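You operate a simulated robot arm through the tools that you are given. There is no shell and no other tool. Be economical: measure what you need, move in short steps, check, and stop when the job is done.

You run a simulated two-armed robot. Do the job below in one go: nothing can be reset, and whatever is moved stays where it is left.

## Task
Clamp the short yellow pipe tight in the vise.
Fine: slacken the crank first, then pipe, chain and crank.

The check looks at the end state, three seconds after you hand in, the way a careful person would. Anything else that was tipped, shoved, dropped, spilled or broken makes it a failure.

## Robot
Two 7-joint arms with two-finger parallel grippers on one trunk, on a base that drives. Base frame: it is fixed to the floor where the robot stands at the start and does not move with it; the origin is under the middle of the robot, x ahead of it, y to its left, z up. Units: m, rad, N and s.
The left shoulder is at the start at [0.08, 0.131, 0.947], the right one opposite. With the tool pointing down near the work surface each hand reaches from about 0.4 to 0.86 m from the robot's upright axis, wherever it stands, measured 20 degrees to its own side. Places, roughly: jaws of the pipe vise [0.7, 0.1, 0.9]; short blue pipe, short red pipe, short yellow pipe [-1.5, 1.75, 0.75]; vise chain [0.6, -0.1, 0.9]; vise crank [0.6, 0, 0.7]. Payload 1.57 kg a hand.
Tool frame (each hand has its own): the origin (TCP) lies between the finger pads and is the grasp point; the fingertips stand 0.03 m ahead of it; z points along the fingers, y is the line along which they close. The gripper opens to 0.11 m. The fingers are 0.024 m wide and 0.012 m thick; the gripper's body (0.048 by 0.112 m) begins 0.078 m behind the TCP.
Orientation is that of the tool frame in the base frame, as a unit quaternion [x, y, z, w]. With the fingers straight down and closing along the base's y, the tool's x points along the base's -x, its y along +y and its z along -z.

## Interface
- The arms move only by the tool send_rows. It takes "left_moves", "right_moves" or both (then of equal length, played together; a hand with none holds still); each is one flat list of numbers, 7 for each row, row after row: the gripper command, from -1 (shut) to 1 (fully open), values between in proportion, then the shift along the tool's x, y, z in cm, then the turn, a rotation vector about the tool's x, y, z in rad. In form: [grip, tx, ty, tz, rx, ry, rz, grip, tx, ty, tz, rx, ry, rz, ...]. A call has 1 to 20 rows; each row shifts and turns the commanded pose from where the row before left it, along the tool's axes as they then stand. Each row takes 0.2 s and may step no farther than 0.05 m and 0.15 rad from the row before; otherwise, or with a gripper value out of range, the whole call is refused. A pose out of reach is approached as far as the arm can. The call stops where the force on the tool passes 50 N (or 10 N more than at its start, if that is more) or the arm is blocked; 0.2 s more then pass. The fingers move at their own pace (about 0.108 m/s each) and stop on an object; they squeeze with about 28 N. The grip force told is the motor's: it shows also when the fingers shut on nothing. Time passes only in rows, and 0.2 s behind the last, so rows that do not move let the fingers close. It gives the time, the measured TCP pose, the force on the tool (base axes), the opening and the grip force at its end, in the units of the frame above (readings bear some noise), with the torque about the TCP (base axes, N m) and any sound that the robot's microphone picked up, and new pictures: "show" is both (left out), scene, wrist or none (wrist: the cameras of the hands that moved).
- Cameras (640 x 400 px; columns grow to the right, rows downward): "scene" is now at [-0.0466, -0.0007, 1.436]; the picture's right is [0.02, -1.00, 0.00], its down [-0.41, -0.01, -0.91] and it looks along [0.91, 0.02, -0.41] (base axes); focal length 256 px, centre (320, 200). "left" rides on the left gripper at [0.07, -0.016, -0.141] in its tool frame; the picture's right is [0.23, 0.97, 0.00], its down [-0.86, 0.20, -0.48] and it looks along [-0.47, 0.11, 0.88] (tool axes); focal length 222 px, centre (320, 200). "right" rides on the right gripper at [0.07, 0.016, -0.141] in its tool frame; the picture's right is [-0.23, 0.97, 0.00], its down [-0.86, -0.20, -0.48] and it looks along [-0.47, -0.11, 0.88] (tool axes); focal length 222 px, centre (320, 200). There is no depth. A picture from a camera that has moved, and an enlarged one, comes with that camera's place and axes in the base frame and with its lens.
- drive_base(legs): drives the robot by 1 to 6 legs, each [ahead, left, turn to the left] in m, m and rad, along the robot's own axes; the way and the turn of a leg run together, so that a leg with both is an arc; at most 1.5 m and 3.142 rad a leg. The arms and the cameras ride along, it lands a little off, and it stops where it bumps. It gives what a move gives, and a new picture of the scene camera.
- head_to(pan, tilt): turns the head with the scene camera to pan (to the left, within 1.902 rad either way) and tilt (down, from -0.506 to 1.204), counted from straight ahead of the robot. It gives what a move gives, and a new picture of the scene camera.
- close_up(camera, box): a new picture of the part [left, top, right, bottom] of that camera's present view, enlarged. No time passes.
- finish_job(): hands the job in; it is judged then, once.

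Go step by step. Nothing tells you exact positions but the pictures and the camera data: compare them with the known pose of the tool, close in by small moves and look again before you grip or let go. The budget is 120 turns and 260 pictures, counting those below and the enlarged ones. Unless the task says otherwise, let go and move clear before handing in, and close with one line.

The tools are called as name(argument=value, ...) on one line, values as JSON. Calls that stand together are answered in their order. send_rows: Moves the arms, as the interface text tells. Its arguments: {"type":"object","properties":{"left_moves":{"type":"array","items":{"type":"number"}},"right_moves":{"type":"array","items":{"type":"number"}},"show":{"type":"string","enum":["both","scene","wrist","none"]}},"required":[]} The other tools are called the same way: drive_base (legs) drives the base; head_to (pan, tilt) turns the head that bears the scene camera; close_up (camera, box) takes an enlarged picture of a part of a camera's view; finish_job () hands the job in.

At the start:

```text
t: 0.0
left_tool_pos: [0.4808, 0.1763, 1.3198]
left_orientation: [0.0, 1.0, 0.001, 0.0]
left_force: [-0.1, -0.4, 0.3]
left_torque: [0.0, -0.01, 0.01]
left_opening: 0.1099
left_grip_force: 0.0
right_tool_pos: [0.4577, -0.227, 1.3838]
right_orientation: [0.0, 1.0, -0.001, 0.0]
right_force: [-0.6, 0.2, 0.6]
right_torque: [0.02, 0.0, -0.01]
right_opening: 0.1096
right_grip_force: 0.2
robot x, y, heading: [-0.0028, -0.0025, 0.001]
head pan, tilt: [0.019, 0.424]
```

scene: 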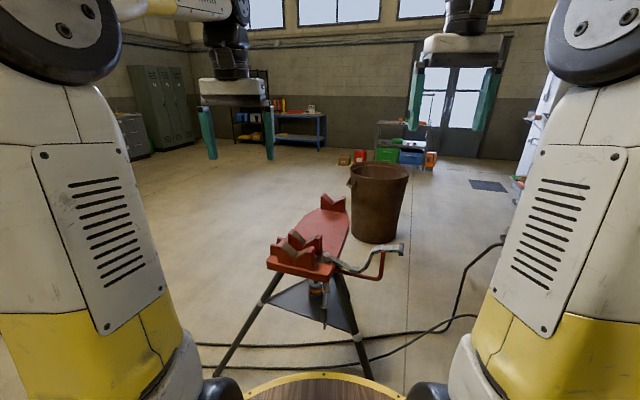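
right: 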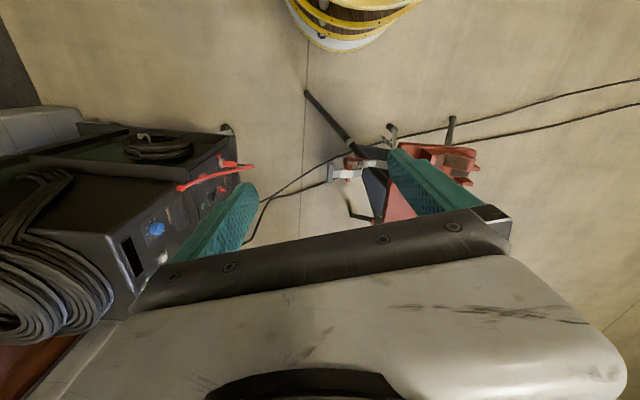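
left: 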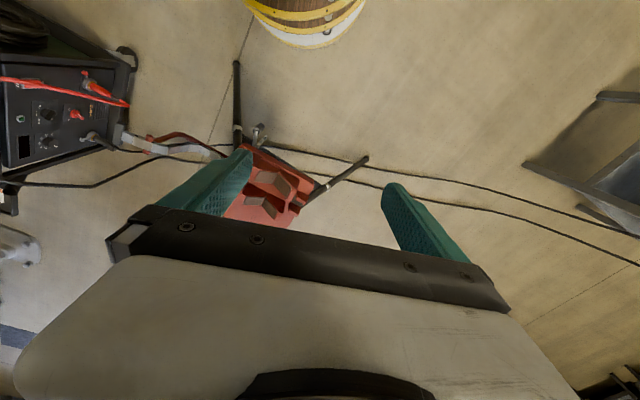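

I see the red tripod chain vise ahead, with the crank below and the chain hanging to its right. I'll look closer at the vise first and then towards the pipes.

close_up(camera="scene", box=[240, 180, 420, 340])

close_up(camera="left", box=[110, 80, 390, 255])

close_up(camera="right", box=[290, 80, 500, 230])

head_to(pan=1.9, tilt=0.4)

```text
2.50 times, centred on (330, 260) of scene
camera zoom: at [-0.0466, -0.0007, 1.436], right [0.02, -1.0, 0.0], down [-0.41, -0.01, -0.91], along [0.91, 0.02, -0.41], focal length 640 px, centre (295, 50)
```

zoom: 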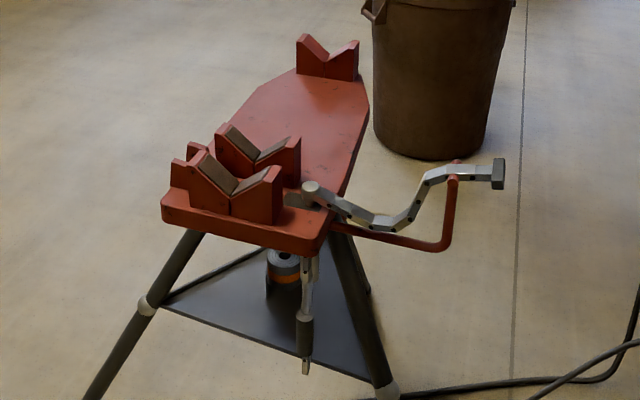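

```text
2.29 times, centred on (250, 168) of left
camera zoom: at [0.4109, 0.1606, 1.4612], right [-0.23, 0.97, 0.0], down [0.86, 0.2, 0.48], along [0.47, 0.11, -0.88], focal length 508 px, centre (480, 274)
```

zoom: 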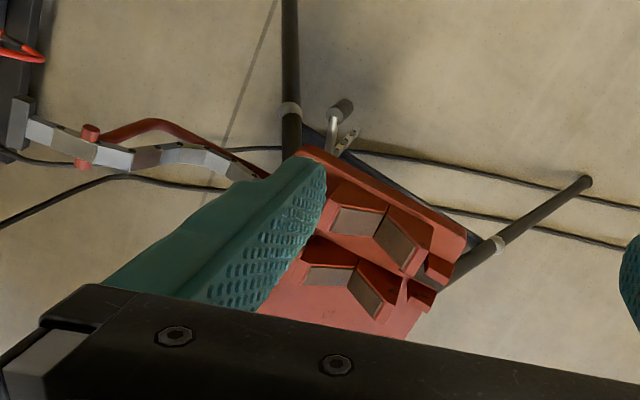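

```text
2.67 times, centred on (395, 155) of right
camera zoom: at [0.3888, -0.2102, 1.5268], right [0.23, 0.97, 0.0], down [0.86, -0.2, 0.48], along [0.47, -0.11, -0.88], focal length 592 px, centre (120, 320)
```

zoom: 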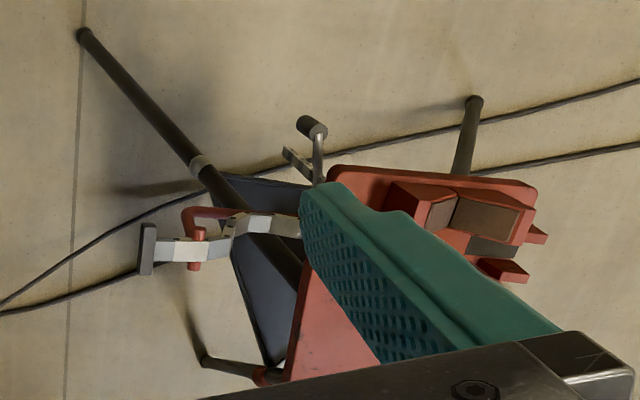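

```text
t: 1.9
left_tool_pos: [0.4798, 0.1777, 1.3201]
left_orientation: [0.0, 1.0, 0.0, 0.001]
left_force: [0.6, -0.5, -0.7]
left_torque: [-0.01, 0.0, 0.0]
left_opening: 0.11
left_grip_force: 0.1
right_tool_pos: [0.4583, -0.2282, 1.3851]
right_orientation: [0.0, 1.0, 0.0, 0.0]
right_force: [-0.2, -0.1, -0.3]
right_torque: [-0.01, 0.03, -0.01]
right_opening: 0.1099
right_grip_force: 0.0
robot x, y, heading: [-0.0022, -0.0009, 0.003]
head pan, tilt: [1.901, 0.4]
camera scene: at [-0.1688, 0.0853, 1.4382], right [0.95, 0.32, 0.0], down [0.13, -0.37, -0.92], along [-0.3, 0.87, -0.39], focal length 256 px, centre (320, 200)
```

scene: 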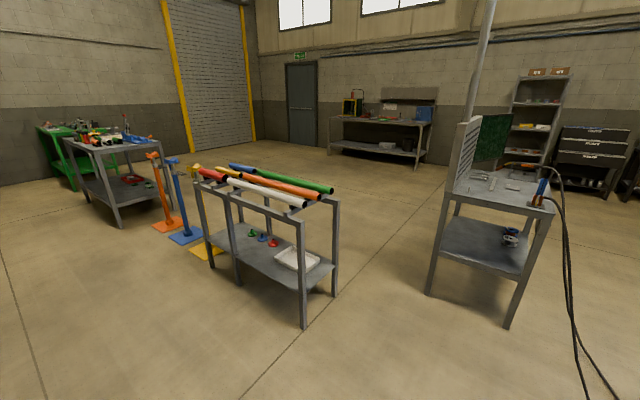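

The pipes lie on a grey rack to the left rear. I'll zoom in on them to tell the short yellow one apart.

close_up(camera="scene", box=[180, 140, 350, 246])

close_up(camera="scene", box=[180, 150, 270, 206])

```text
3.76 times, centred on (265, 193) of scene
camera zoom: at [-0.1688, 0.0853, 1.4382], right [0.95, 0.32, 0.0], down [0.13, -0.37, -0.92], along [-0.3, 0.87, -0.39], focal length 963 px, centre (527, 226)
```

zoom: 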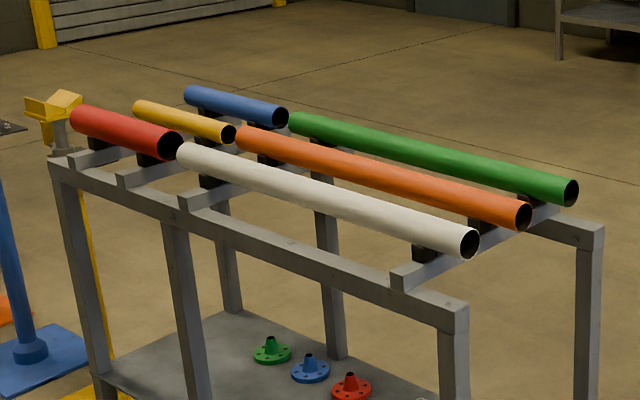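

```text
7.11 times, centred on (225, 178) of scene
camera zoom: at [-0.1688, 0.0853, 1.4382], right [0.95, 0.32, 0.0], down [0.13, -0.37, -0.92], along [-0.3, 0.87, -0.39], focal length 1819 px, centre (996, 356)
```

zoom: 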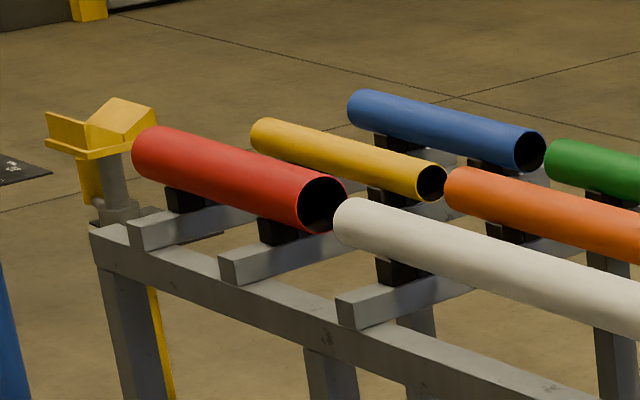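

The yellow pipe lies between the red and the blue one, roughly at x -1.45 to -1.78, y 1.8 to 1.9. The crank comes first, so I'll look down at it.

head_to(pan=0.0, tilt=0.75)

close_up(camera="scene", box=[250, 60, 410, 220])

close_up(camera="scene", box=[290, 140, 370, 220])

```text
t: 3.7
left_tool_pos: [0.4797, 0.1777, 1.3195]
left_orientation: [-0.001, 1.0, -0.001, 0.0]
left_force: [0.0, -0.3, -0.6]
left_torque: [0.01, 0.03, 0.02]
left_opening: 0.11
left_grip_force: 0.0
right_tool_pos: [0.4581, -0.2275, 1.3853]
right_orientation: [0.0, 1.0, -0.001, 0.0]
right_force: [1.5, 0.2, 0.5]
right_torque: [0.02, 0.01, 0.02]
right_opening: 0.11
right_grip_force: 0.0
robot x, y, heading: [-0.0014, 0.0015, -0.003]
head pan, tilt: [0.0, 0.75]
camera scene: at [-0.056, -0.0024, 1.4071], right [0.0, -1.0, 0.0], down [-0.68, 0.0, -0.73], along [0.73, 0.0, -0.68], focal length 256 px, centre (320, 200)
```

scene: 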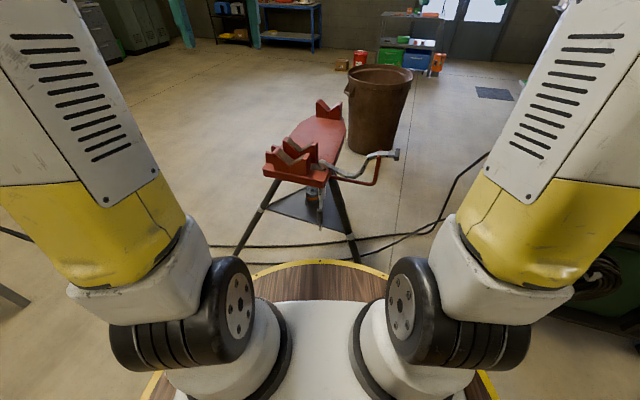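

```text
2.50 times, centred on (330, 140) of scene
camera zoom: at [-0.056, -0.0024, 1.4071], right [0.0, -1.0, 0.0], down [-0.68, 0.0, -0.73], along [0.73, 0.0, -0.68], focal length 640 px, centre (295, 350)
```

zoom: 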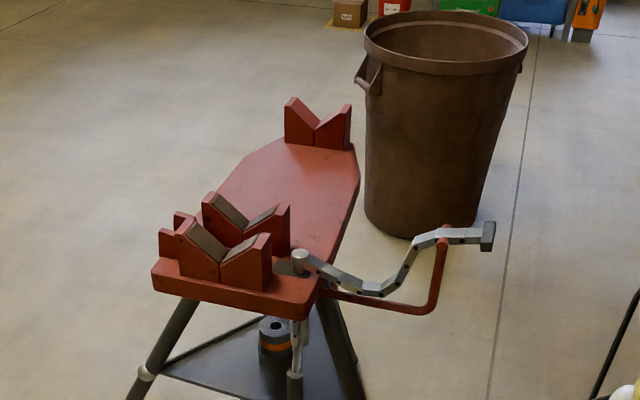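

```text
5.00 times, centred on (330, 180) of scene
camera zoom: at [-0.056, -0.0024, 1.4071], right [0.0, -1.0, 0.0], down [-0.68, 0.0, -0.73], along [0.73, 0.0, -0.68], focal length 1279 px, centre (270, 300)
```

zoom: 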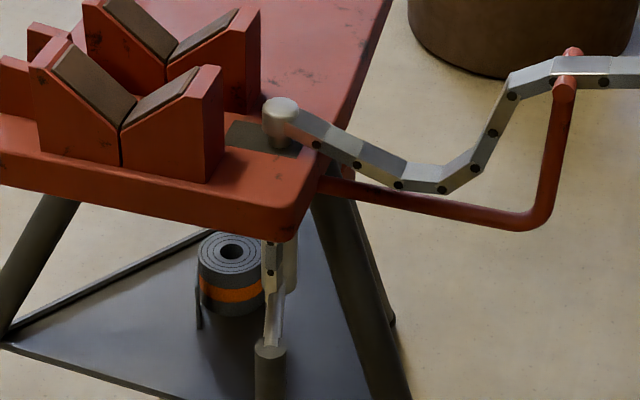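

The knob of the crank comes out near (0.59, 0.00, 0.71), in front of and under the bed. I'll bring the right wrist camera down and nearer for a better look.

send_rows(right_moves=[1, 1, 2, 4.5, 0, 0, 0, 1, 1, 2, 4.5, 0, 0, 0, 1, 1, 2, 4.5, 0, 0, 0, 1, 1, 2, 4.5, 0, 0, 0, 1, 1, 2, 4.5, 0, 0, 0, 1, 1, 2, 4.5, 0, 0, 0, 1, 1, 0, 4.5, 0, 0, 0], show="wrist")

```text
refused: row 1 steps farther than a row can; nothing moved
```

send_rows(right_moves=[1, 1, 2, 4.2, 0, 0, 0, 1, 1, 2, 4.2, 0, 0, 0, 1, 1, 2, 4.2, 0, 0, 0, 1, 1, 2, 4.2, 0, 0, 0, 1, 1, 2, 4.2, 0, 0, 0, 1, 1, 2, 4.2, 0, 0, 0, 1, 1, 0, 4.5, 0, 0, 0], show="wrist")

```text
t: 5.3
left_tool_pos: [0.4801, 0.1761, 1.3202]
left_orientation: [0.0, 1.0, 0.001, 0.001]
left_force: [0.3, 0.1, 0.5]
left_torque: [0.0, -0.02, -0.02]
left_opening: 0.1101
left_grip_force: 0.1
right_tool_pos: [0.3874, -0.1067, 1.0856]
right_orientation: [0.0, 1.0, 0.001, 0.0]
right_force: [-0.2, 0.3, -0.1]
right_torque: [-0.03, 0.01, 0.01]
right_opening: 0.11
right_grip_force: 0.0
robot x, y, heading: [0.0004, 0.0009, -0.001]
head pan, tilt: [0.0, 0.75]
camera right: at [0.3183, -0.0893, 1.2288], right [0.23, 0.97, 0.0], down [0.85, -0.2, 0.48], along [0.47, -0.11, -0.88], focal length 222 px, centre (320, 200)
```

right: 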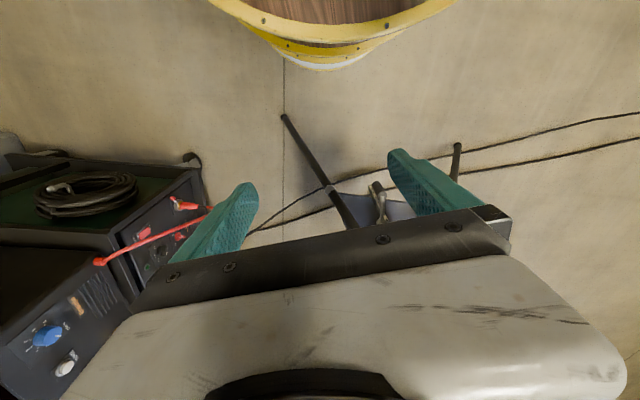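

send_rows(right_moves=[1, 0, 0, 3, 0, -0.15, 0, 1, 0, 0, 3, 0, -0.15, 0, 1, 1, 0, 3, 0, -0.15, 0, 1, 2, 0, 2, 0, -0.15, 0, 1, 2.5, 0, 0, 0, -0.15, 0, 1, 2.5, 0, -1, 0, -0.15, 0, 1, 2.5, 0, -1, 0, -0.15, 0], show="both")

```text
t: 6.9
left_tool_pos: [0.4802, 0.1761, 1.3197]
left_orientation: [0.0, 1.0, -0.001, -0.001]
left_force: [-0.8, -0.1, 0.5]
left_torque: [0.03, -0.03, 0.04]
left_opening: 0.1102
left_grip_force: 0.1
right_tool_pos: [0.5409, -0.0217, 1.0316]
right_orientation: [0.0, 0.865, 0.001, 0.501]
right_force: [-0.9, -1.2, 0.6]
right_torque: [0.02, -0.01, 0.01]
right_opening: 0.11
right_grip_force: 0.1
right hand out of reach, approached as far as the arm can: row 3, 4, 5, 6, 7
robot x, y, heading: [-0.0014, -0.0038, -0.001]
head pan, tilt: [0.0, 0.75]
camera scene: at [-0.0564, -0.0026, 1.407], right [0.0, -1.0, 0.0], down [-0.68, 0.0, -0.73], along [0.73, 0.0, -0.68], focal length 256 px, centre (320, 200)
camera right: at [0.3833, -0.0037, 1.0414], right [0.11, 0.97, 0.2], down [0.01, -0.2, 0.98], along [0.99, -0.11, -0.03], focal length 222 px, centre (320, 200)
```

scene: 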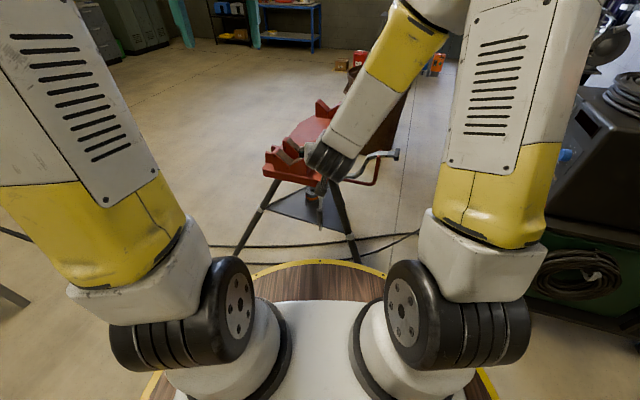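
right: 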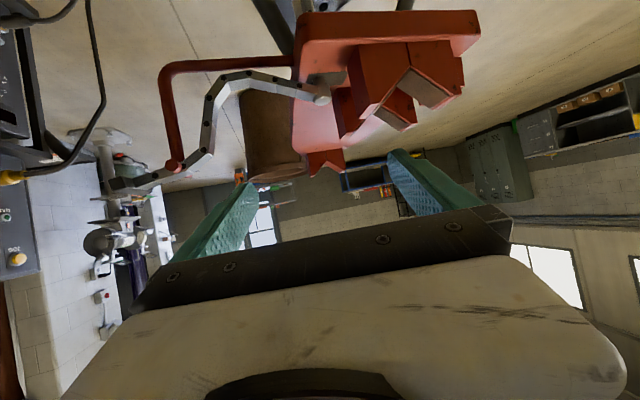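

The hand ran close to its reach limit this near the body. I'll raise it, back the base 0.25 m and look at the crank level from the front.

send_rows(right_moves=[1, -2, 0, -4, 0, 0, 0, 1, -2, 0, -4, 0, 0, 0], show="none")

drive_base(legs=[[-0.25, 0, 0]])

```text
t: 7.5
left_tool_pos: [0.4825, 0.1763, 1.3198]
left_orientation: [-0.001, 1.0, 0.001, 0.0]
left_force: [0.8, 0.2, 0.6]
left_torque: [0.0, 0.04, -0.01]
left_opening: 0.1098
left_grip_force: 0.1
right_tool_pos: [0.5026, -0.015, 1.111]
right_orientation: [0.001, 0.866, 0.0, 0.5]
right_force: [-0.6, -0.4, 0.0]
right_torque: [0.01, -0.01, -0.01]
right_opening: 0.1101
right_grip_force: 0.0
right hand out of reach, approached as far as the arm can: row 1, 2
robot x, y, heading: [-0.0007, 0.0009, -0.003]
head pan, tilt: [0.0, 0.75]
```

```text
t: 9.3
left_tool_pos: [0.2289, 0.1755, 1.3206]
left_orientation: [0.001, 1.0, 0.0, 0.0]
left_force: [0.7, -1.1, -0.3]
left_torque: [0.0, 0.0, 0.0]
left_opening: 0.11
left_grip_force: 0.1
right_tool_pos: [0.2526, -0.017, 1.1101]
right_orientation: [0.001, 0.866, -0.001, 0.499]
right_force: [-0.1, 0.1, 0.4]
right_torque: [-0.01, 0.01, 0.06]
right_opening: 0.11
right_grip_force: 0.1
robot x, y, heading: [-0.2505, -0.0001, -0.002]
head pan, tilt: [0.0, 0.75]
camera scene: at [-0.3072, -0.002, 1.4071], right [0.0, -1.0, 0.0], down [-0.68, 0.0, -0.73], along [0.73, 0.0, -0.68], focal length 256 px, centre (320, 200)
```

scene: 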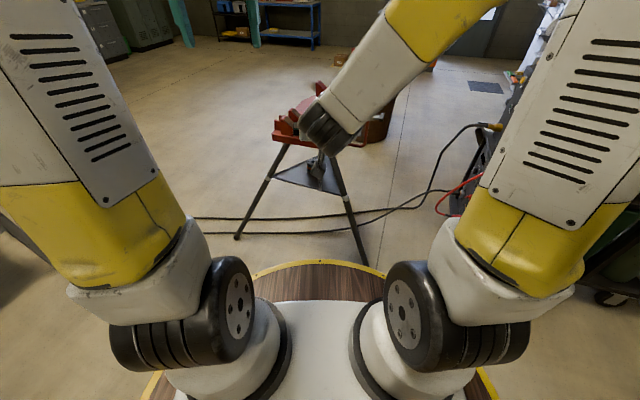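

send_rows(right_moves=[1, 2.4, -0.4, 4, 0, 0, 0, 1, 2.4, -0.4, 4, 0, 0, 0, 1, 2.4, -0.4, 4, 0, 0, 0, 1, 2.4, -0.4, 4, 0, 0, 0, 1, 2.4, -0.4, 4, 0, 0, 0, 1, 2.4, -0.4, 4, 0, 0, 0], show="both")

```text
t: 10.8
left_tool_pos: [0.2293, 0.1757, 1.3198]
left_orientation: [0.001, 1.0, 0.0, 0.0]
left_force: [-0.6, 0.4, 0.7]
left_torque: [-0.01, -0.07, 0.01]
left_opening: 0.1097
left_grip_force: 0.1
right_tool_pos: [0.3873, -0.0401, 0.8659]
right_orientation: [0.001, 0.866, -0.001, 0.5]
right_force: [-0.1, 0.3, 0.1]
right_torque: [-0.07, 0.01, -0.03]
right_opening: 0.1101
right_grip_force: 0.1
robot x, y, heading: [-0.2535, 0.0016, 0.0]
head pan, tilt: [0.0, 0.75]
camera scene: at [-0.3077, -0.0018, 1.407], right [0.0, -1.0, 0.0], down [-0.68, 0.0, -0.73], along [0.73, 0.0, -0.68], focal length 256 px, centre (320, 200)
camera right: at [0.2301, -0.0222, 0.8759], right [0.12, 0.97, 0.2], down [0.01, -0.2, 0.98], along [0.99, -0.11, -0.03], focal length 222 px, centre (320, 200)
```

scene: 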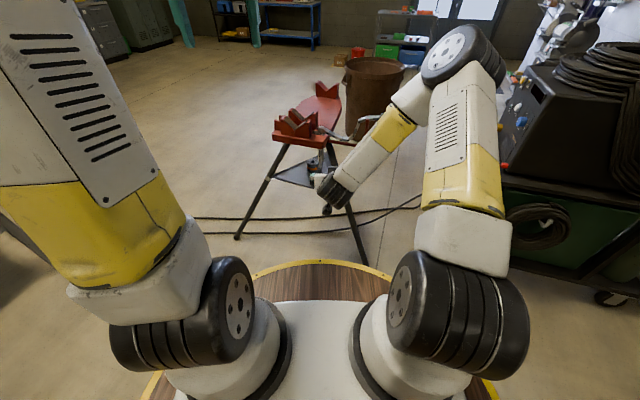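
right: 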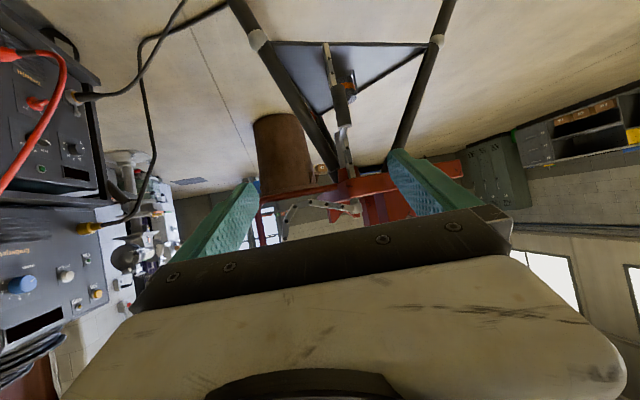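

close_up(camera="right", box=[270, 30, 430, 230])

close_up(camera="scene", box=[260, 80, 350, 200])

```text
2.00 times, centred on (350, 130) of right
camera zoom: at [0.2301, -0.0222, 0.8759], right [0.12, 0.97, 0.2], down [0.01, -0.2, 0.98], along [0.99, -0.11, -0.03], focal length 444 px, centre (260, 340)
```

zoom: 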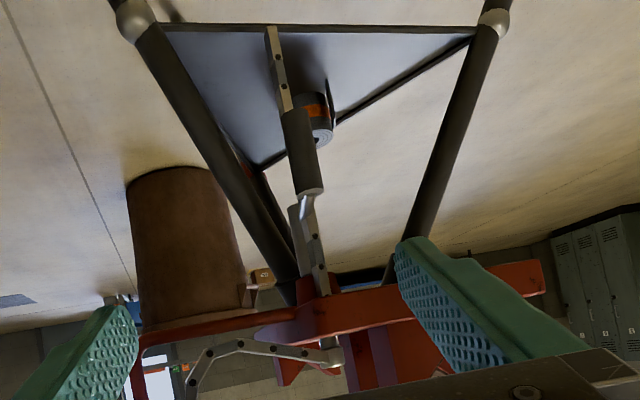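

```text
3.33 times, centred on (305, 140) of scene
camera zoom: at [-0.3077, -0.0018, 1.407], right [0.0, -1.0, 0.0], down [-0.68, 0.0, -0.73], along [0.73, 0.0, -0.68], focal length 853 px, centre (370, 400)
```

zoom: 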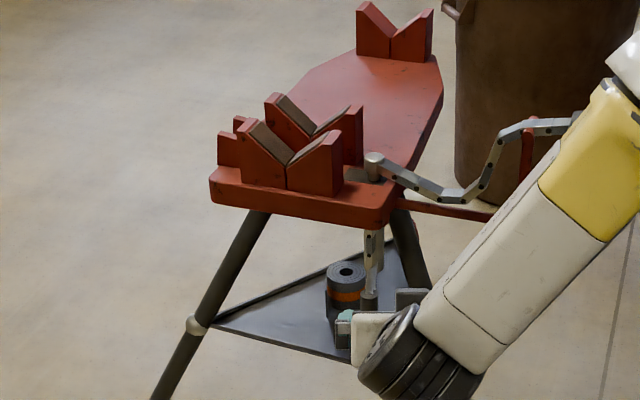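

Under the bed the crank hangs with a dark vertical grip at about (0.59, 0, 0.69–0.755), and the chain's tail hangs near it. I need the screw axis and the legs more exactly, so I'll lower the hand and level the tool to look up from below.

send_rows(right_moves=[1, 2.6, 0.75, 2.95, 0, 0, 0, 1, 2.6, 0.75, 2.95, 0, 0, 0, 1, 2.6, 0.75, 2.95, 0, 0, 0, 1, 2.6, 0.75, 2.95, 0, 0, 0, 1, 2.6, 0.75, 2.95, 0, 0, 0, 1, 0, 0, 0, 0, -0.13, 0, 1, 0, 0, 0, 0, -0.13, 0, 1, 0, 0, 0, 0, -0.13, 0, 1, 0, 0, 0, 0, -0.13, 0], show="both")

close_up(camera="right", box=[200, 0, 440, 200])

```text
t: 12.8
left_tool_pos: [0.23, 0.176, 1.3197]
left_orientation: [0.002, 1.0, 0.001, 0.0]
left_force: [0.2, 0.7, -0.5]
left_torque: [-0.03, 0.02, 0.01]
left_opening: 0.1099
left_grip_force: 0.1
right_tool_pos: [0.4506, 0.0084, 0.6799]
right_orientation: [0.003, 0.708, -0.008, 0.706]
right_force: [-0.5, 0.9, -0.4]
right_torque: [0.03, 0.0, -0.02]
right_opening: 0.1099
right_grip_force: 0.1
right hand out of reach, approached as far as the arm can: row 9
robot x, y, heading: [-0.2527, -0.0003, -0.001]
head pan, tilt: [0.0, 0.75]
camera scene: at [-0.3073, -0.002, 1.4071], right [0.0, -1.0, 0.0], down [-0.68, 0.0, -0.73], along [0.73, 0.0, -0.68], focal length 256 px, centre (320, 200)
camera right: at [0.3097, 0.0266, 0.6116], right [0.01, 0.98, 0.22], down [-0.48, -0.19, 0.86], along [0.88, -0.12, 0.46], focal length 222 px, centre (320, 200)
```

scene: 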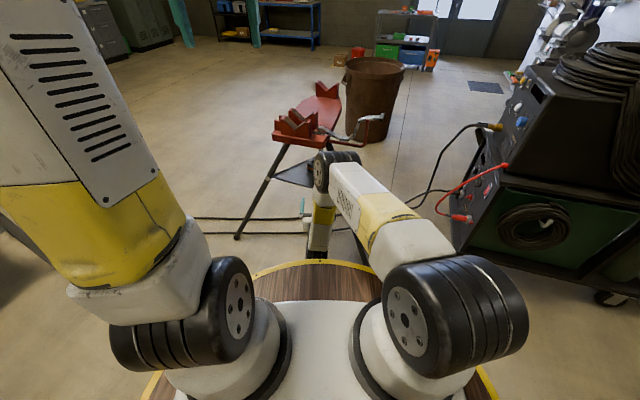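
right: 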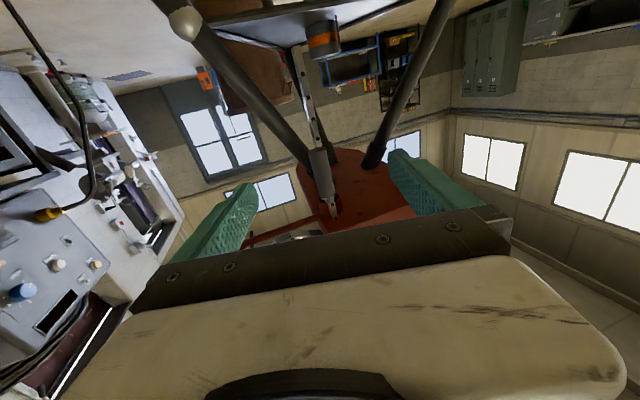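

```text
2.00 times, centred on (320, 100) of right
camera zoom: at [0.3097, 0.0266, 0.6116], right [0.01, 0.98, 0.22], down [-0.48, -0.19, 0.86], along [0.88, -0.12, 0.46], focal length 444 px, centre (320, 400)
```

zoom: 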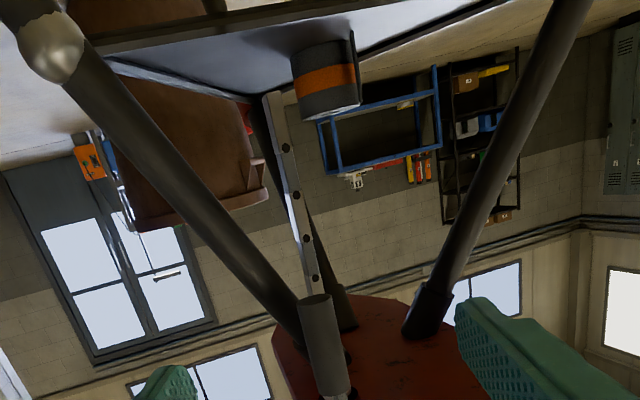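

The legs sit clear of the crank's sweep (they meet the bed near x 0.86–0.9). To fix the screw axis I'll look from the right side.

send_rows(right_moves=[1, 0, -4, 0, 0, 0, 0, 1, 0, -4, 0, 0, 0, 0, 1, 0, -4, 0, -0.15, 0, 0, 1, 0, -4, 0, -0.15, 0, 0, 1, 0, -4, 0, -0.15, 0, 0, 1, 0, -3, 0, -0.15, 0, 0, 1, 0, -3, 0, -0.15, 0, 0, 1, 0, 0, 3, -0.15, 0, 0], show="wrist")

close_up(camera="right", box=[200, 0, 440, 200])

close_up(camera="scene", box=[260, 80, 350, 200])

```text
t: 14.6
left_tool_pos: [0.2308, 0.1761, 1.32]
left_orientation: [0.001, 1.0, 0.0, 0.0]
left_force: [0.7, -0.2, 0.6]
left_torque: [0.05, -0.02, 0.03]
left_opening: 0.11
left_grip_force: 0.2
right_tool_pos: [0.4846, 0.0645, 0.6846]
right_orientation: [-0.077, 0.713, 0.014, 0.697]
right_force: [0.2, -0.3, -0.1]
right_torque: [0.02, 0.0, 0.04]
right_opening: 0.11
right_grip_force: 0.0
right hand out of reach, approached as far as the arm can: row 1, 2, 3, 4, 5, 6, 7, 8
robot x, y, heading: [-0.2533, 0.0004, 0.003]
head pan, tilt: [0.0, 0.75]
camera right: at [0.342, 0.0566, 0.6186], right [-0.12, 0.98, 0.14], down [-0.43, -0.18, 0.88], along [0.89, 0.05, 0.45], focal length 222 px, centre (320, 200)
```

right: 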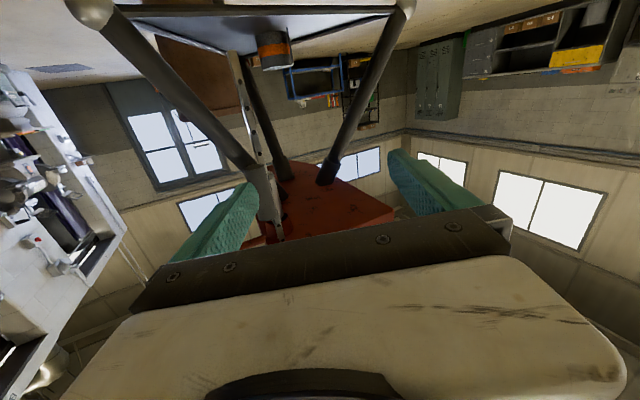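

```text
2.00 times, centred on (320, 100) of right
camera zoom: at [0.342, 0.0566, 0.6186], right [-0.12, 0.98, 0.14], down [-0.43, -0.18, 0.88], along [0.89, 0.05, 0.45], focal length 444 px, centre (320, 400)
```

zoom: 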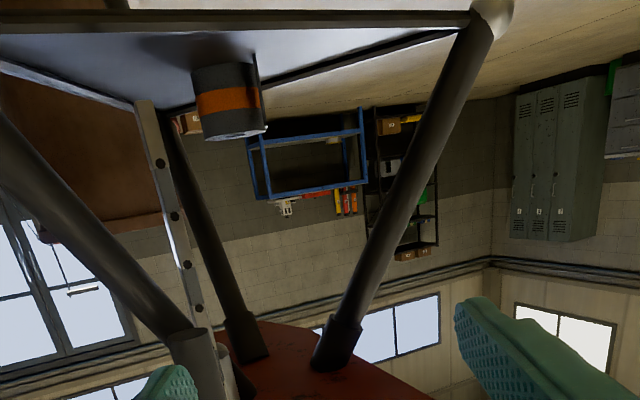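

```text
3.33 times, centred on (305, 140) of scene
camera zoom: at [-0.3073, -0.0022, 1.4071], right [0.0, -1.0, 0.0], down [-0.68, 0.0, -0.73], along [0.73, 0.0, -0.68], focal length 853 px, centre (370, 400)
```

zoom: 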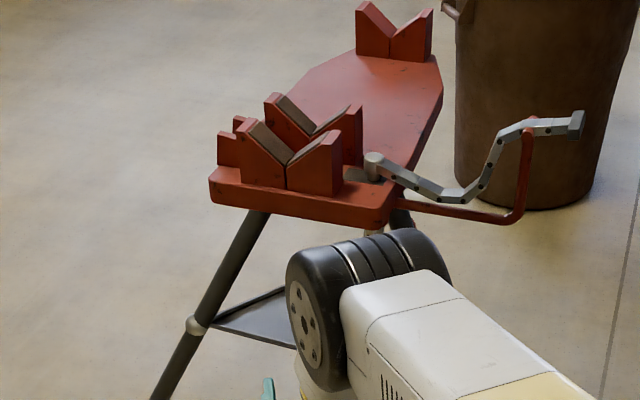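

The arm hit joint limits with the level tool. I'll tilt back by 30° so it can come to the right-hand viewpoint.

send_rows(right_moves=[1, 0, 0, -2, 0, 0.13, 0, 1, 0, 0, -2, 0, 0.13, 0, 1, 0, 0, -2, 0, 0.13, 0, 1, 0, 0, -2, 0, 0.13, 0], show="both")

```text
t: 15.6
left_tool_pos: [0.2296, 0.176, 1.3192]
left_orientation: [0.001, 1.0, 0.001, 0.0]
left_force: [0.5, 0.2, 0.1]
left_torque: [-0.04, 0.03, 0.01]
left_opening: 0.1101
left_grip_force: 0.1
right_tool_pos: [0.4086, 0.0547, 0.7034]
right_orientation: [-0.078, 0.868, -0.007, 0.491]
right_force: [0.6, -0.3, -0.6]
right_torque: [0.0, -0.02, 0.0]
right_opening: 0.11
right_grip_force: 0.1
robot x, y, heading: [-0.2535, -0.0027, -0.002]
head pan, tilt: [0.0, 0.75]
camera scene: at [-0.3071, -0.0019, 1.4071], right [0.0, -1.0, 0.0], down [-0.68, 0.0, -0.73], along [0.73, 0.0, -0.68], focal length 256 px, centre (320, 200)
camera right: at [0.251, 0.054, 0.7164], right [-0.01, 0.99, 0.11], down [0.05, -0.11, 0.99], along [1.0, 0.02, -0.05], focal length 222 px, centre (320, 200)
```

scene: 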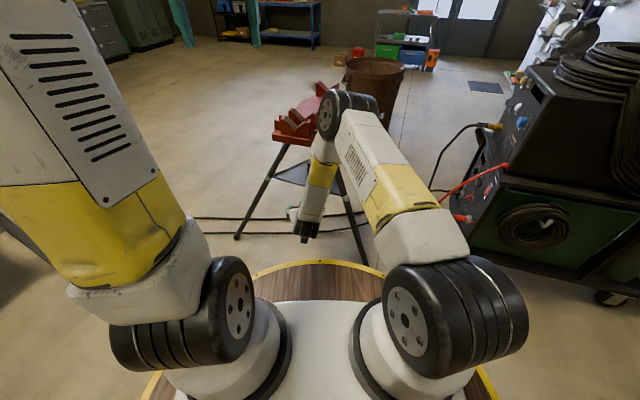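
right: 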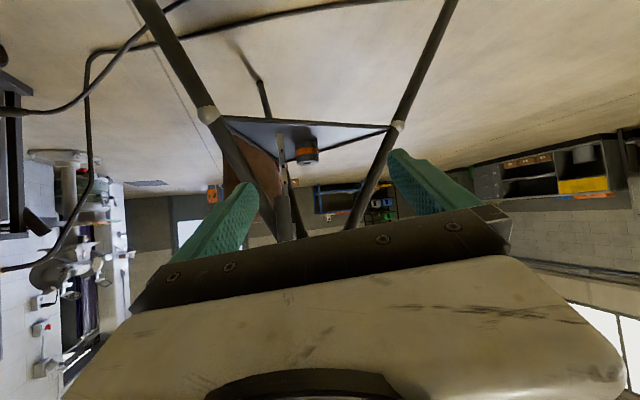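

send_rows(right_moves=[1, 0, -4.5, 0, 0, 0, 0, 1, 0, -4.5, 0, 0, 0, 0, 1, 0, -4.5, 0, 0, 0, 0, 1, 0, -4.5, 0, 0, 0, 0, 1, 0, -4.5, 0, 0, 0, 0, 1, 0, -4.5, 0, 0, 0, 0, 1, 0, -4.5, 0, -0.11, 0, -0.065, 1, 0, -4.5, 0, -0.11, 0, -0.065, 1, 0, -2, 2, -0.11, 0, -0.065, 1, 0, -2, 2, -0.11, 0, -0.065, 1, 0, -2, 2, -0.11, 0, -0.065, 1, 0, -2, 2, -0.11, 0, -0.065, 1, 0, -2, 2, -0.11, 0, -0.065], show="both")

close_up(camera="right", box=[220, 0, 440, 200])

```text
t: 18.4
left_tool_pos: [0.2296, 0.1764, 1.32]
left_orientation: [0.001, 1.0, 0.0, 0.0]
left_force: [-0.3, 0.5, -0.3]
left_torque: [-0.02, 0.01, -0.01]
left_opening: 0.11
left_grip_force: 0.0
right_tool_pos: [0.4236, 0.0211, 0.7363]
right_orientation: [-0.134, 0.873, -0.019, 0.469]
right_force: [-0.1, 0.0, 0.9]
right_torque: [0.03, -0.04, -0.01]
right_opening: 0.1099
right_grip_force: 0.1
right hand out of reach, approached as far as the arm can: row 2, 3, 4, 5, 6, 7, 8, 9, 10, 11, 12, 13
robot x, y, heading: [-0.2556, -0.004, -0.004]
head pan, tilt: [0.0, 0.75]
camera scene: at [-0.3073, -0.002, 1.4071], right [0.0, -1.0, 0.0], down [-0.68, 0.0, -0.73], along [0.73, 0.0, -0.68], focal length 256 px, centre (320, 200)
camera right: at [0.2677, 0.0078, 0.7573], right [-0.09, 1.0, 0.03], down [0.1, -0.02, 0.99], along [0.99, 0.09, -0.1], focal length 222 px, centre (320, 200)
```

scene: 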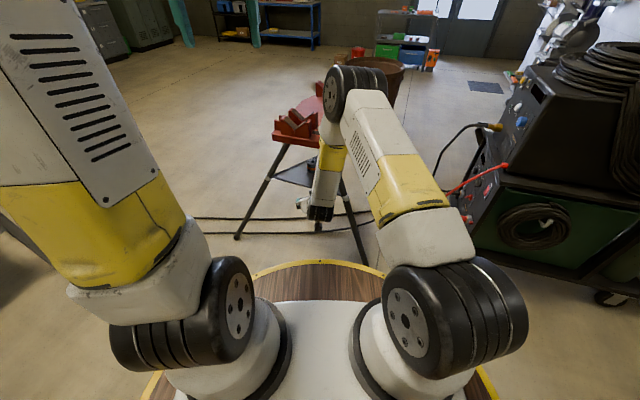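
right: 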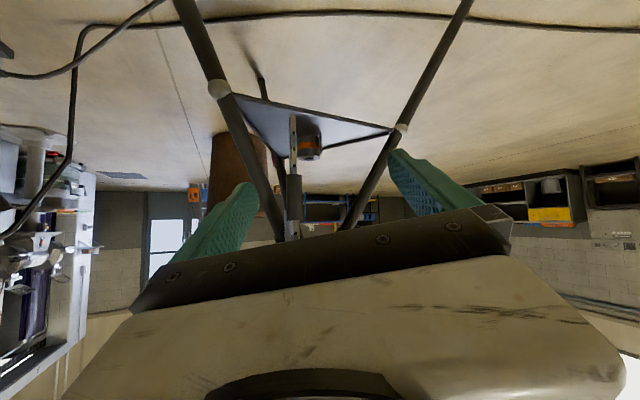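

```text
2.00 times, centred on (330, 100) of right
camera zoom: at [0.2677, 0.0078, 0.7573], right [-0.09, 1.0, 0.03], down [0.1, -0.02, 0.99], along [0.99, 0.09, -0.1], focal length 444 px, centre (300, 400)
```

zoom: 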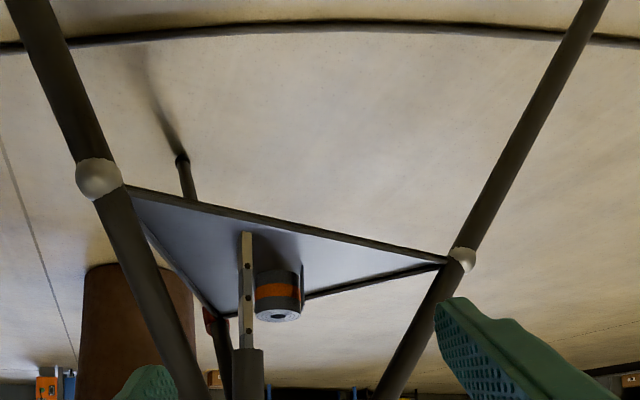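

The right arm folded its elbow forward, so the tool can't level there. I'll retract it to a tool-down pose up high and use the left arm, whose side is open.

send_rows(right_moves=[1, 0, 0, -4, 0, 0, 0, 1, 0, 0, -4, 0, 0, 0, 1, -2, 0, -4, 0, 0.15, 0, 1, -2, 0, -4, 0, 0.15, 0, 1, -2, -1, -4, 0, 0.15, 0, 1, -2, -2, -4, 0, 0.15, 0, 1, 0, -2, -4, 0, 0.15, 0, 1, 0, -2, -4, 0, 0.15, 0, 1, 0, -2, -4, 0, 0.15, 0, 1, 0, -2, -4, 0, 0, 0, 1, 0, -2, -4, 0, 0, 0, 1, 0, -2, -4, 0, 0, 0, 1, 0, -2, -4, 0, 0, 0, 1, 0, -2, -4, 0, 0, 0], show="scene")

```text
t: 21.4
left_tool_pos: [0.2289, 0.1769, 1.3209]
left_orientation: [0.001, 1.0, 0.0, 0.0]
left_force: [0.5, 0.9, -0.3]
left_torque: [-0.02, 0.01, 0.0]
left_opening: 0.1101
left_grip_force: 0.0
right_tool_pos: [0.326, -0.1065, 1.2902]
right_orientation: [-0.106, 0.99, -0.084, -0.033]
right_force: [-1.1, 0.5, 0.8]
right_torque: [0.01, 0.01, 0.0]
right_opening: 0.1101
right_grip_force: 0.0
robot x, y, heading: [-0.251, 0.0015, 0.006]
head pan, tilt: [0.0, 0.75]
camera scene: at [-0.3072, -0.002, 1.4071], right [0.0, -1.0, 0.0], down [-0.68, 0.0, -0.73], along [0.73, 0.0, -0.68], focal length 256 px, centre (320, 200)
```

scene: 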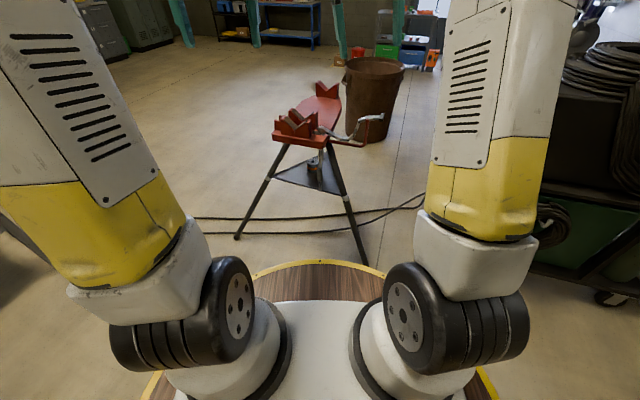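

send_rows(left_moves=[1, -1.5, 1, 3.8, 0, 0, 0, 1, -1.5, 1, 3.8, 0, 0, 0, 1, -1.5, 1, 3.8, 0, 0, 0, 1, -1.5, 1, 3.8, 0, 0, 0, 1, -1.5, 1, 3.8, 0, 0, 0, 1, -1.5, 1, 3.8, 0, 0, 0, 1, -1.5, 1, 3.8, 0, 0, 0, 1, -1.5, 1, 3.8, 0, 0, 0, 1, -1.5, 1, 3.8, 0, 0, 0, 1, -1.5, 1, 3.8, 0, 0, 0, 1, -1.5, 1, 3.8, 0, 0, 0, 1, -1.5, 1, 3.8, 0, 0, 0, 1, -1.5, 1, 3.8, 0, 0, 0, 1, -1.5, 1, 3.8, 0, 0, 0, 1, -1.5, 0, 3.8, 0, 0, 0], right_moves=[1, 0, -2, 0, 0, 0, 0, 1, 0, -2, 0, 0, 0, 0, 1, 0, -2, 0, 0, 0, 0, 1, 0, -2, 0, 0, 0, 0, 1, 0, -2, 0, 0, 0, 0, 1, 0, -2, 0, 0, 0, 0, 1, 0, 0, 0, 0, 0, 0, 1, 0, 0, 0, 0, 0, 0, 1, 0, 0, 0, 0, 0, 0, 1, 0, 0, 0, 0, 0, 0, 1, 0, 0, 0, 0, 0, 0, 1, 0, 0, 0, 0, 0, 0, 1, 0, 0, 0, 0, 0, 0, 1, 0, 0, 0, 0, 0, 0, 1, 0, 0, 0, 0, 0, 0], show="scene")

```text
t: 24.6
left_tool_pos: [0.4548, 0.3176, 0.7512]
left_orientation: [0.001, 1.0, 0.0, 0.001]
left_force: [-0.8, 0.4, 0.1]
left_torque: [0.01, -0.03, 0.0]
left_opening: 0.1099
left_grip_force: 0.0
right_tool_pos: [0.3515, -0.2217, 1.3083]
right_orientation: [-0.107, 0.99, -0.084, -0.032]
right_force: [0.2, 0.3, 0.3]
right_torque: [0.01, 0.01, 0.01]
right_opening: 0.11
right_grip_force: 0.0
robot x, y, heading: [-0.2499, -0.0033, -0.001]
head pan, tilt: [0.0, 0.75]
camera scene: at [-0.3075, -0.0021, 1.4071], right [0.0, -1.0, 0.0], down [-0.68, 0.0, -0.73], along [0.73, 0.0, -0.68], focal length 256 px, centre (320, 200)
```

scene: 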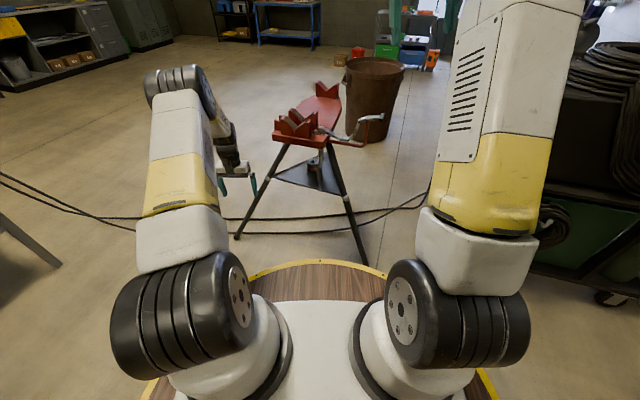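

send_rows(left_moves=[1, -2, 0, 0, 0, -0.15, 0, 1, -2, 0, 0, 0, -0.15, 0, 1, -2, 0, 0, 0, -0.15, 0, 1, -1, 0, 0, 0, -0.15, 0, 1, 0, 0, 1, 0, -0.15, 0, 1, 0, 0, 1, 0, -0.15, 0, 1, 0, 0, 0, 0, -0.15, 0, 1, 0, 0, 0, 0, -0.15, 0, 1, 0, 0, 0, 0, -0.15, 0], show="both")

```text
t: 26.6
left_tool_pos: [0.5337, 0.3151, 0.7477]
left_orientation: [0.001, 0.781, -0.001, 0.625]
left_force: [-0.2, -0.5, 0.5]
left_torque: [-0.01, -0.01, -0.02]
left_opening: 0.11
left_grip_force: 0.0
right_tool_pos: [0.3522, -0.2214, 1.31]
right_orientation: [-0.107, 0.99, -0.085, -0.033]
right_force: [-0.3, -1.0, 0.4]
right_torque: [0.0, 0.02, 0.05]
right_opening: 0.11
right_grip_force: 0.0
robot x, y, heading: [-0.2498, 0.0017, -0.003]
head pan, tilt: [0.0, 0.75]
camera scene: at [-0.3074, -0.0021, 1.4071], right [0.0, -1.0, 0.0], down [-0.68, 0.0, -0.73], along [0.73, 0.0, -0.68], focal length 256 px, centre (320, 200)
camera left: at [0.3817, 0.2994, 0.7102], right [-0.05, 0.97, -0.22], down [-0.28, 0.2, 0.94], along [0.96, 0.11, 0.26], focal length 222 px, centre (320, 200)
```

scene: 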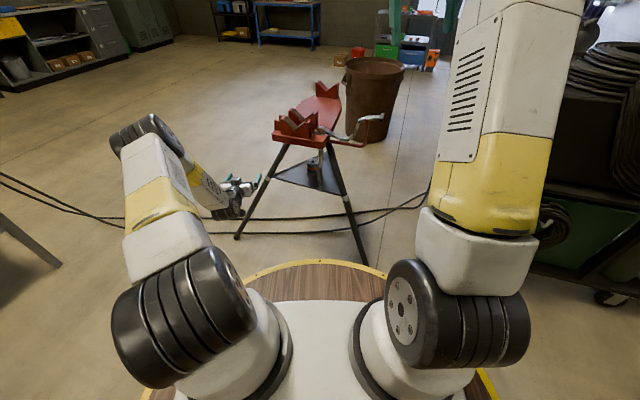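
left: 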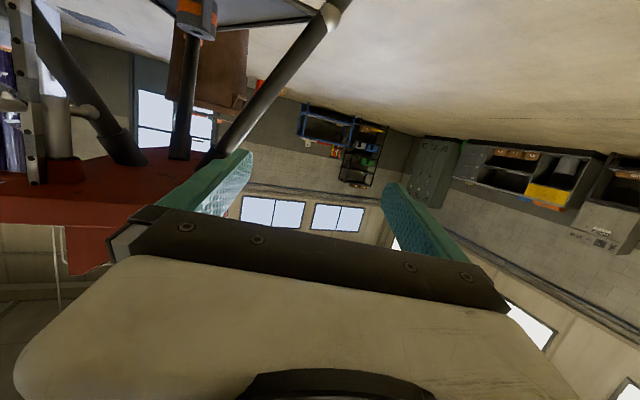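

send_rows(left_moves=[1, 0, 0, 0, 0.14, 0, 0.03, 1, 0, 0, 0, 0.14, 0, 0.03, 1, 0, 0, 0, 0.14, 0, 0.03, 1, 0, 0, 0, 0.14, 0, 0.03, 1, 0, 0, -2, 0.14, 0, 0.03], show="wrist")

close_up(camera="left", box=[100, 0, 340, 200])

```text
t: 27.8
left_tool_pos: [0.5183, 0.3254, 0.7517]
left_orientation: [0.273, 0.732, -0.223, 0.584]
left_force: [0.4, -0.7, 0.8]
left_torque: [0.05, 0.06, 0.01]
left_opening: 0.1101
left_grip_force: 0.0
right_tool_pos: [0.3517, -0.2217, 1.3091]
right_orientation: [-0.107, 0.99, -0.084, -0.033]
right_force: [-0.2, -0.5, -0.2]
right_torque: [0.0, 0.0, 0.03]
right_opening: 0.1099
right_grip_force: 0.0
robot x, y, heading: [-0.2533, -0.0046, -0.004]
head pan, tilt: [0.0, 0.75]
camera left: at [0.3924, 0.4142, 0.7138], right [0.6, 0.76, -0.23], down [-0.07, 0.34, 0.94], along [0.79, -0.55, 0.26], focal length 222 px, centre (320, 200)
```

left: 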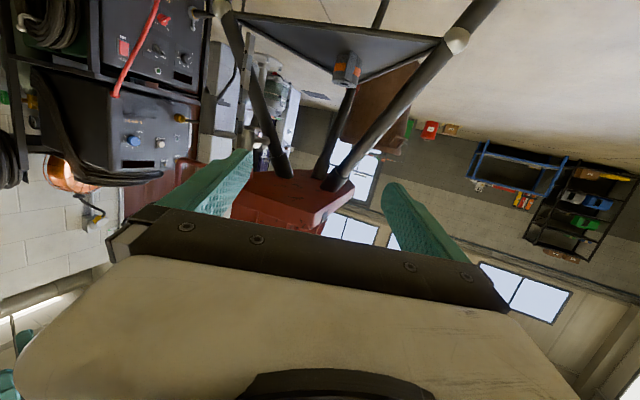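

```text
2.00 times, centred on (220, 100) of left
camera zoom: at [0.3924, 0.4142, 0.7138], right [0.6, 0.76, -0.23], down [-0.07, 0.34, 0.94], along [0.79, -0.55, 0.26], focal length 444 px, centre (520, 400)
```

zoom: 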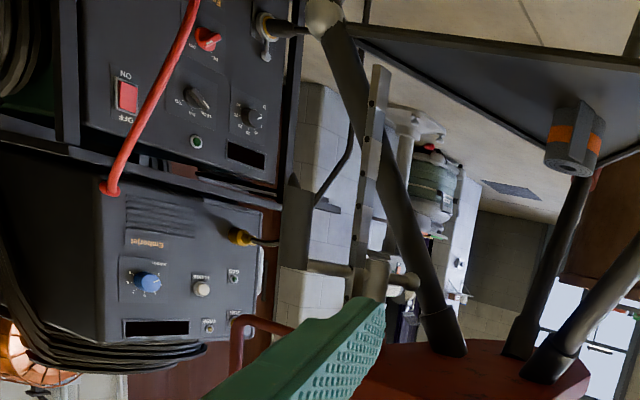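

send_rows(left_moves=[1, 0, 0, 0, 0.14, 0, 0.03, 1, 0, 0, 0, 0.14, 0, 0.03, 1, 0, 0, 0, 0.14, 0, 0.03], show="wrist")

close_up(camera="left", box=[200, 20, 440, 220])

```text
t: 28.6
left_tool_pos: [0.5111, 0.3182, 0.7552]
left_orientation: [0.405, 0.666, -0.333, 0.531]
left_force: [0.7, -0.3, 0.4]
left_torque: [-0.01, -0.04, -0.02]
left_opening: 0.1102
left_grip_force: 0.0
left hand out of reach, approached as far as the arm can: row 3
right_tool_pos: [0.3511, -0.2208, 1.3097]
right_orientation: [-0.106, 0.99, -0.083, -0.033]
right_force: [1.0, -0.2, -0.3]
right_torque: [-0.05, 0.03, 0.02]
right_opening: 0.1098
right_grip_force: 0.0
robot x, y, heading: [-0.2495, 0.0003, -0.001]
head pan, tilt: [0.0, 0.75]
camera left: at [0.4253, 0.4477, 0.7179], right [0.84, 0.48, -0.23], down [0.06, 0.35, 0.94], along [0.53, -0.8, 0.27], focal length 222 px, centre (320, 200)
```

left: 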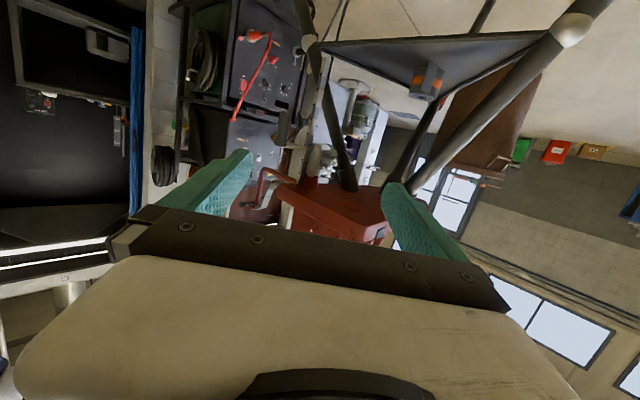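

```text
2.00 times, centred on (320, 120) of left
camera zoom: at [0.4253, 0.4477, 0.7179], right [0.84, 0.48, -0.23], down [0.06, 0.35, 0.94], along [0.53, -0.8, 0.27], focal length 444 px, centre (320, 360)
```

zoom: 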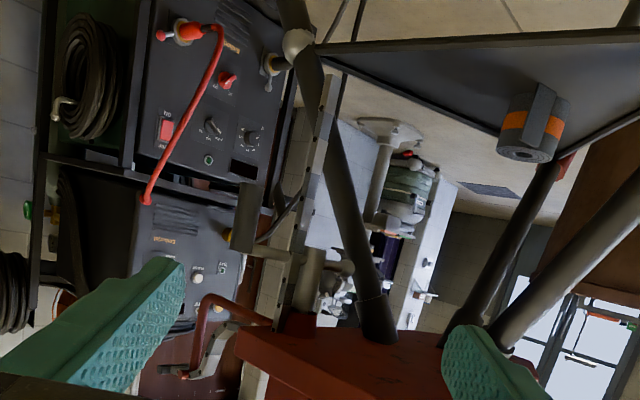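

close_up(camera="left", box=[270, 40, 350, 160])

```text
3.33 times, centred on (310, 100) of left
camera zoom: at [0.4253, 0.4477, 0.7179], right [0.84, 0.48, -0.23], down [0.06, 0.35, 0.94], along [0.53, -0.8, 0.27], focal length 740 px, centre (353, 533)
```

zoom: 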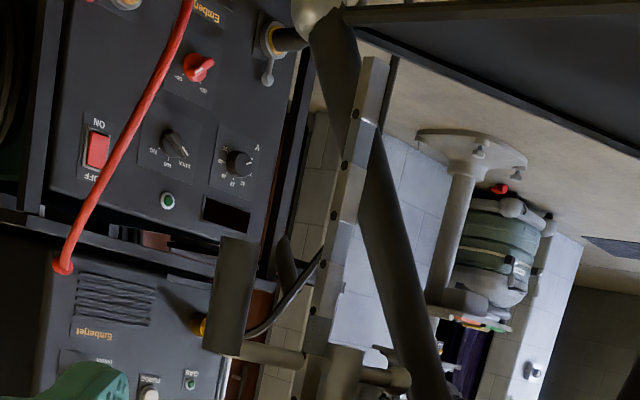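

Clear side view now: the grip is at (0.593, 0.002, 0.69–0.755), the crank arm is at z 0.76, and the screw axis is at about (0.683, -0.012), so the radius is about 0.09. I'll yaw back some, narrow the fingers and line up with the grip.

send_rows(left_moves=[-0.1, 0, 0, 0, -0.14, 0, -0.03, -0.1, 0, 0, 0, -0.14, 0, -0.03, -0.1, 0, 0, 0, -0.14, 0, -0.03], show="none")

```text
t: 29.4
left_tool_pos: [0.5101, 0.3188, 0.7569]
left_orientation: [0.271, 0.732, -0.22, 0.585]
left_force: [-0.5, 0.9, 0.4]
left_torque: [-0.03, -0.02, 0.01]
left_opening: 0.0492
left_grip_force: 0.1
right_tool_pos: [0.3508, -0.2216, 1.3097]
right_orientation: [-0.107, 0.99, -0.083, -0.033]
right_force: [-0.7, -0.3, 0.3]
right_torque: [0.0, 0.04, -0.02]
right_opening: 0.1098
right_grip_force: 0.1
robot x, y, heading: [-0.2562, 0.005, 0.002]
head pan, tilt: [0.0, 0.75]
```

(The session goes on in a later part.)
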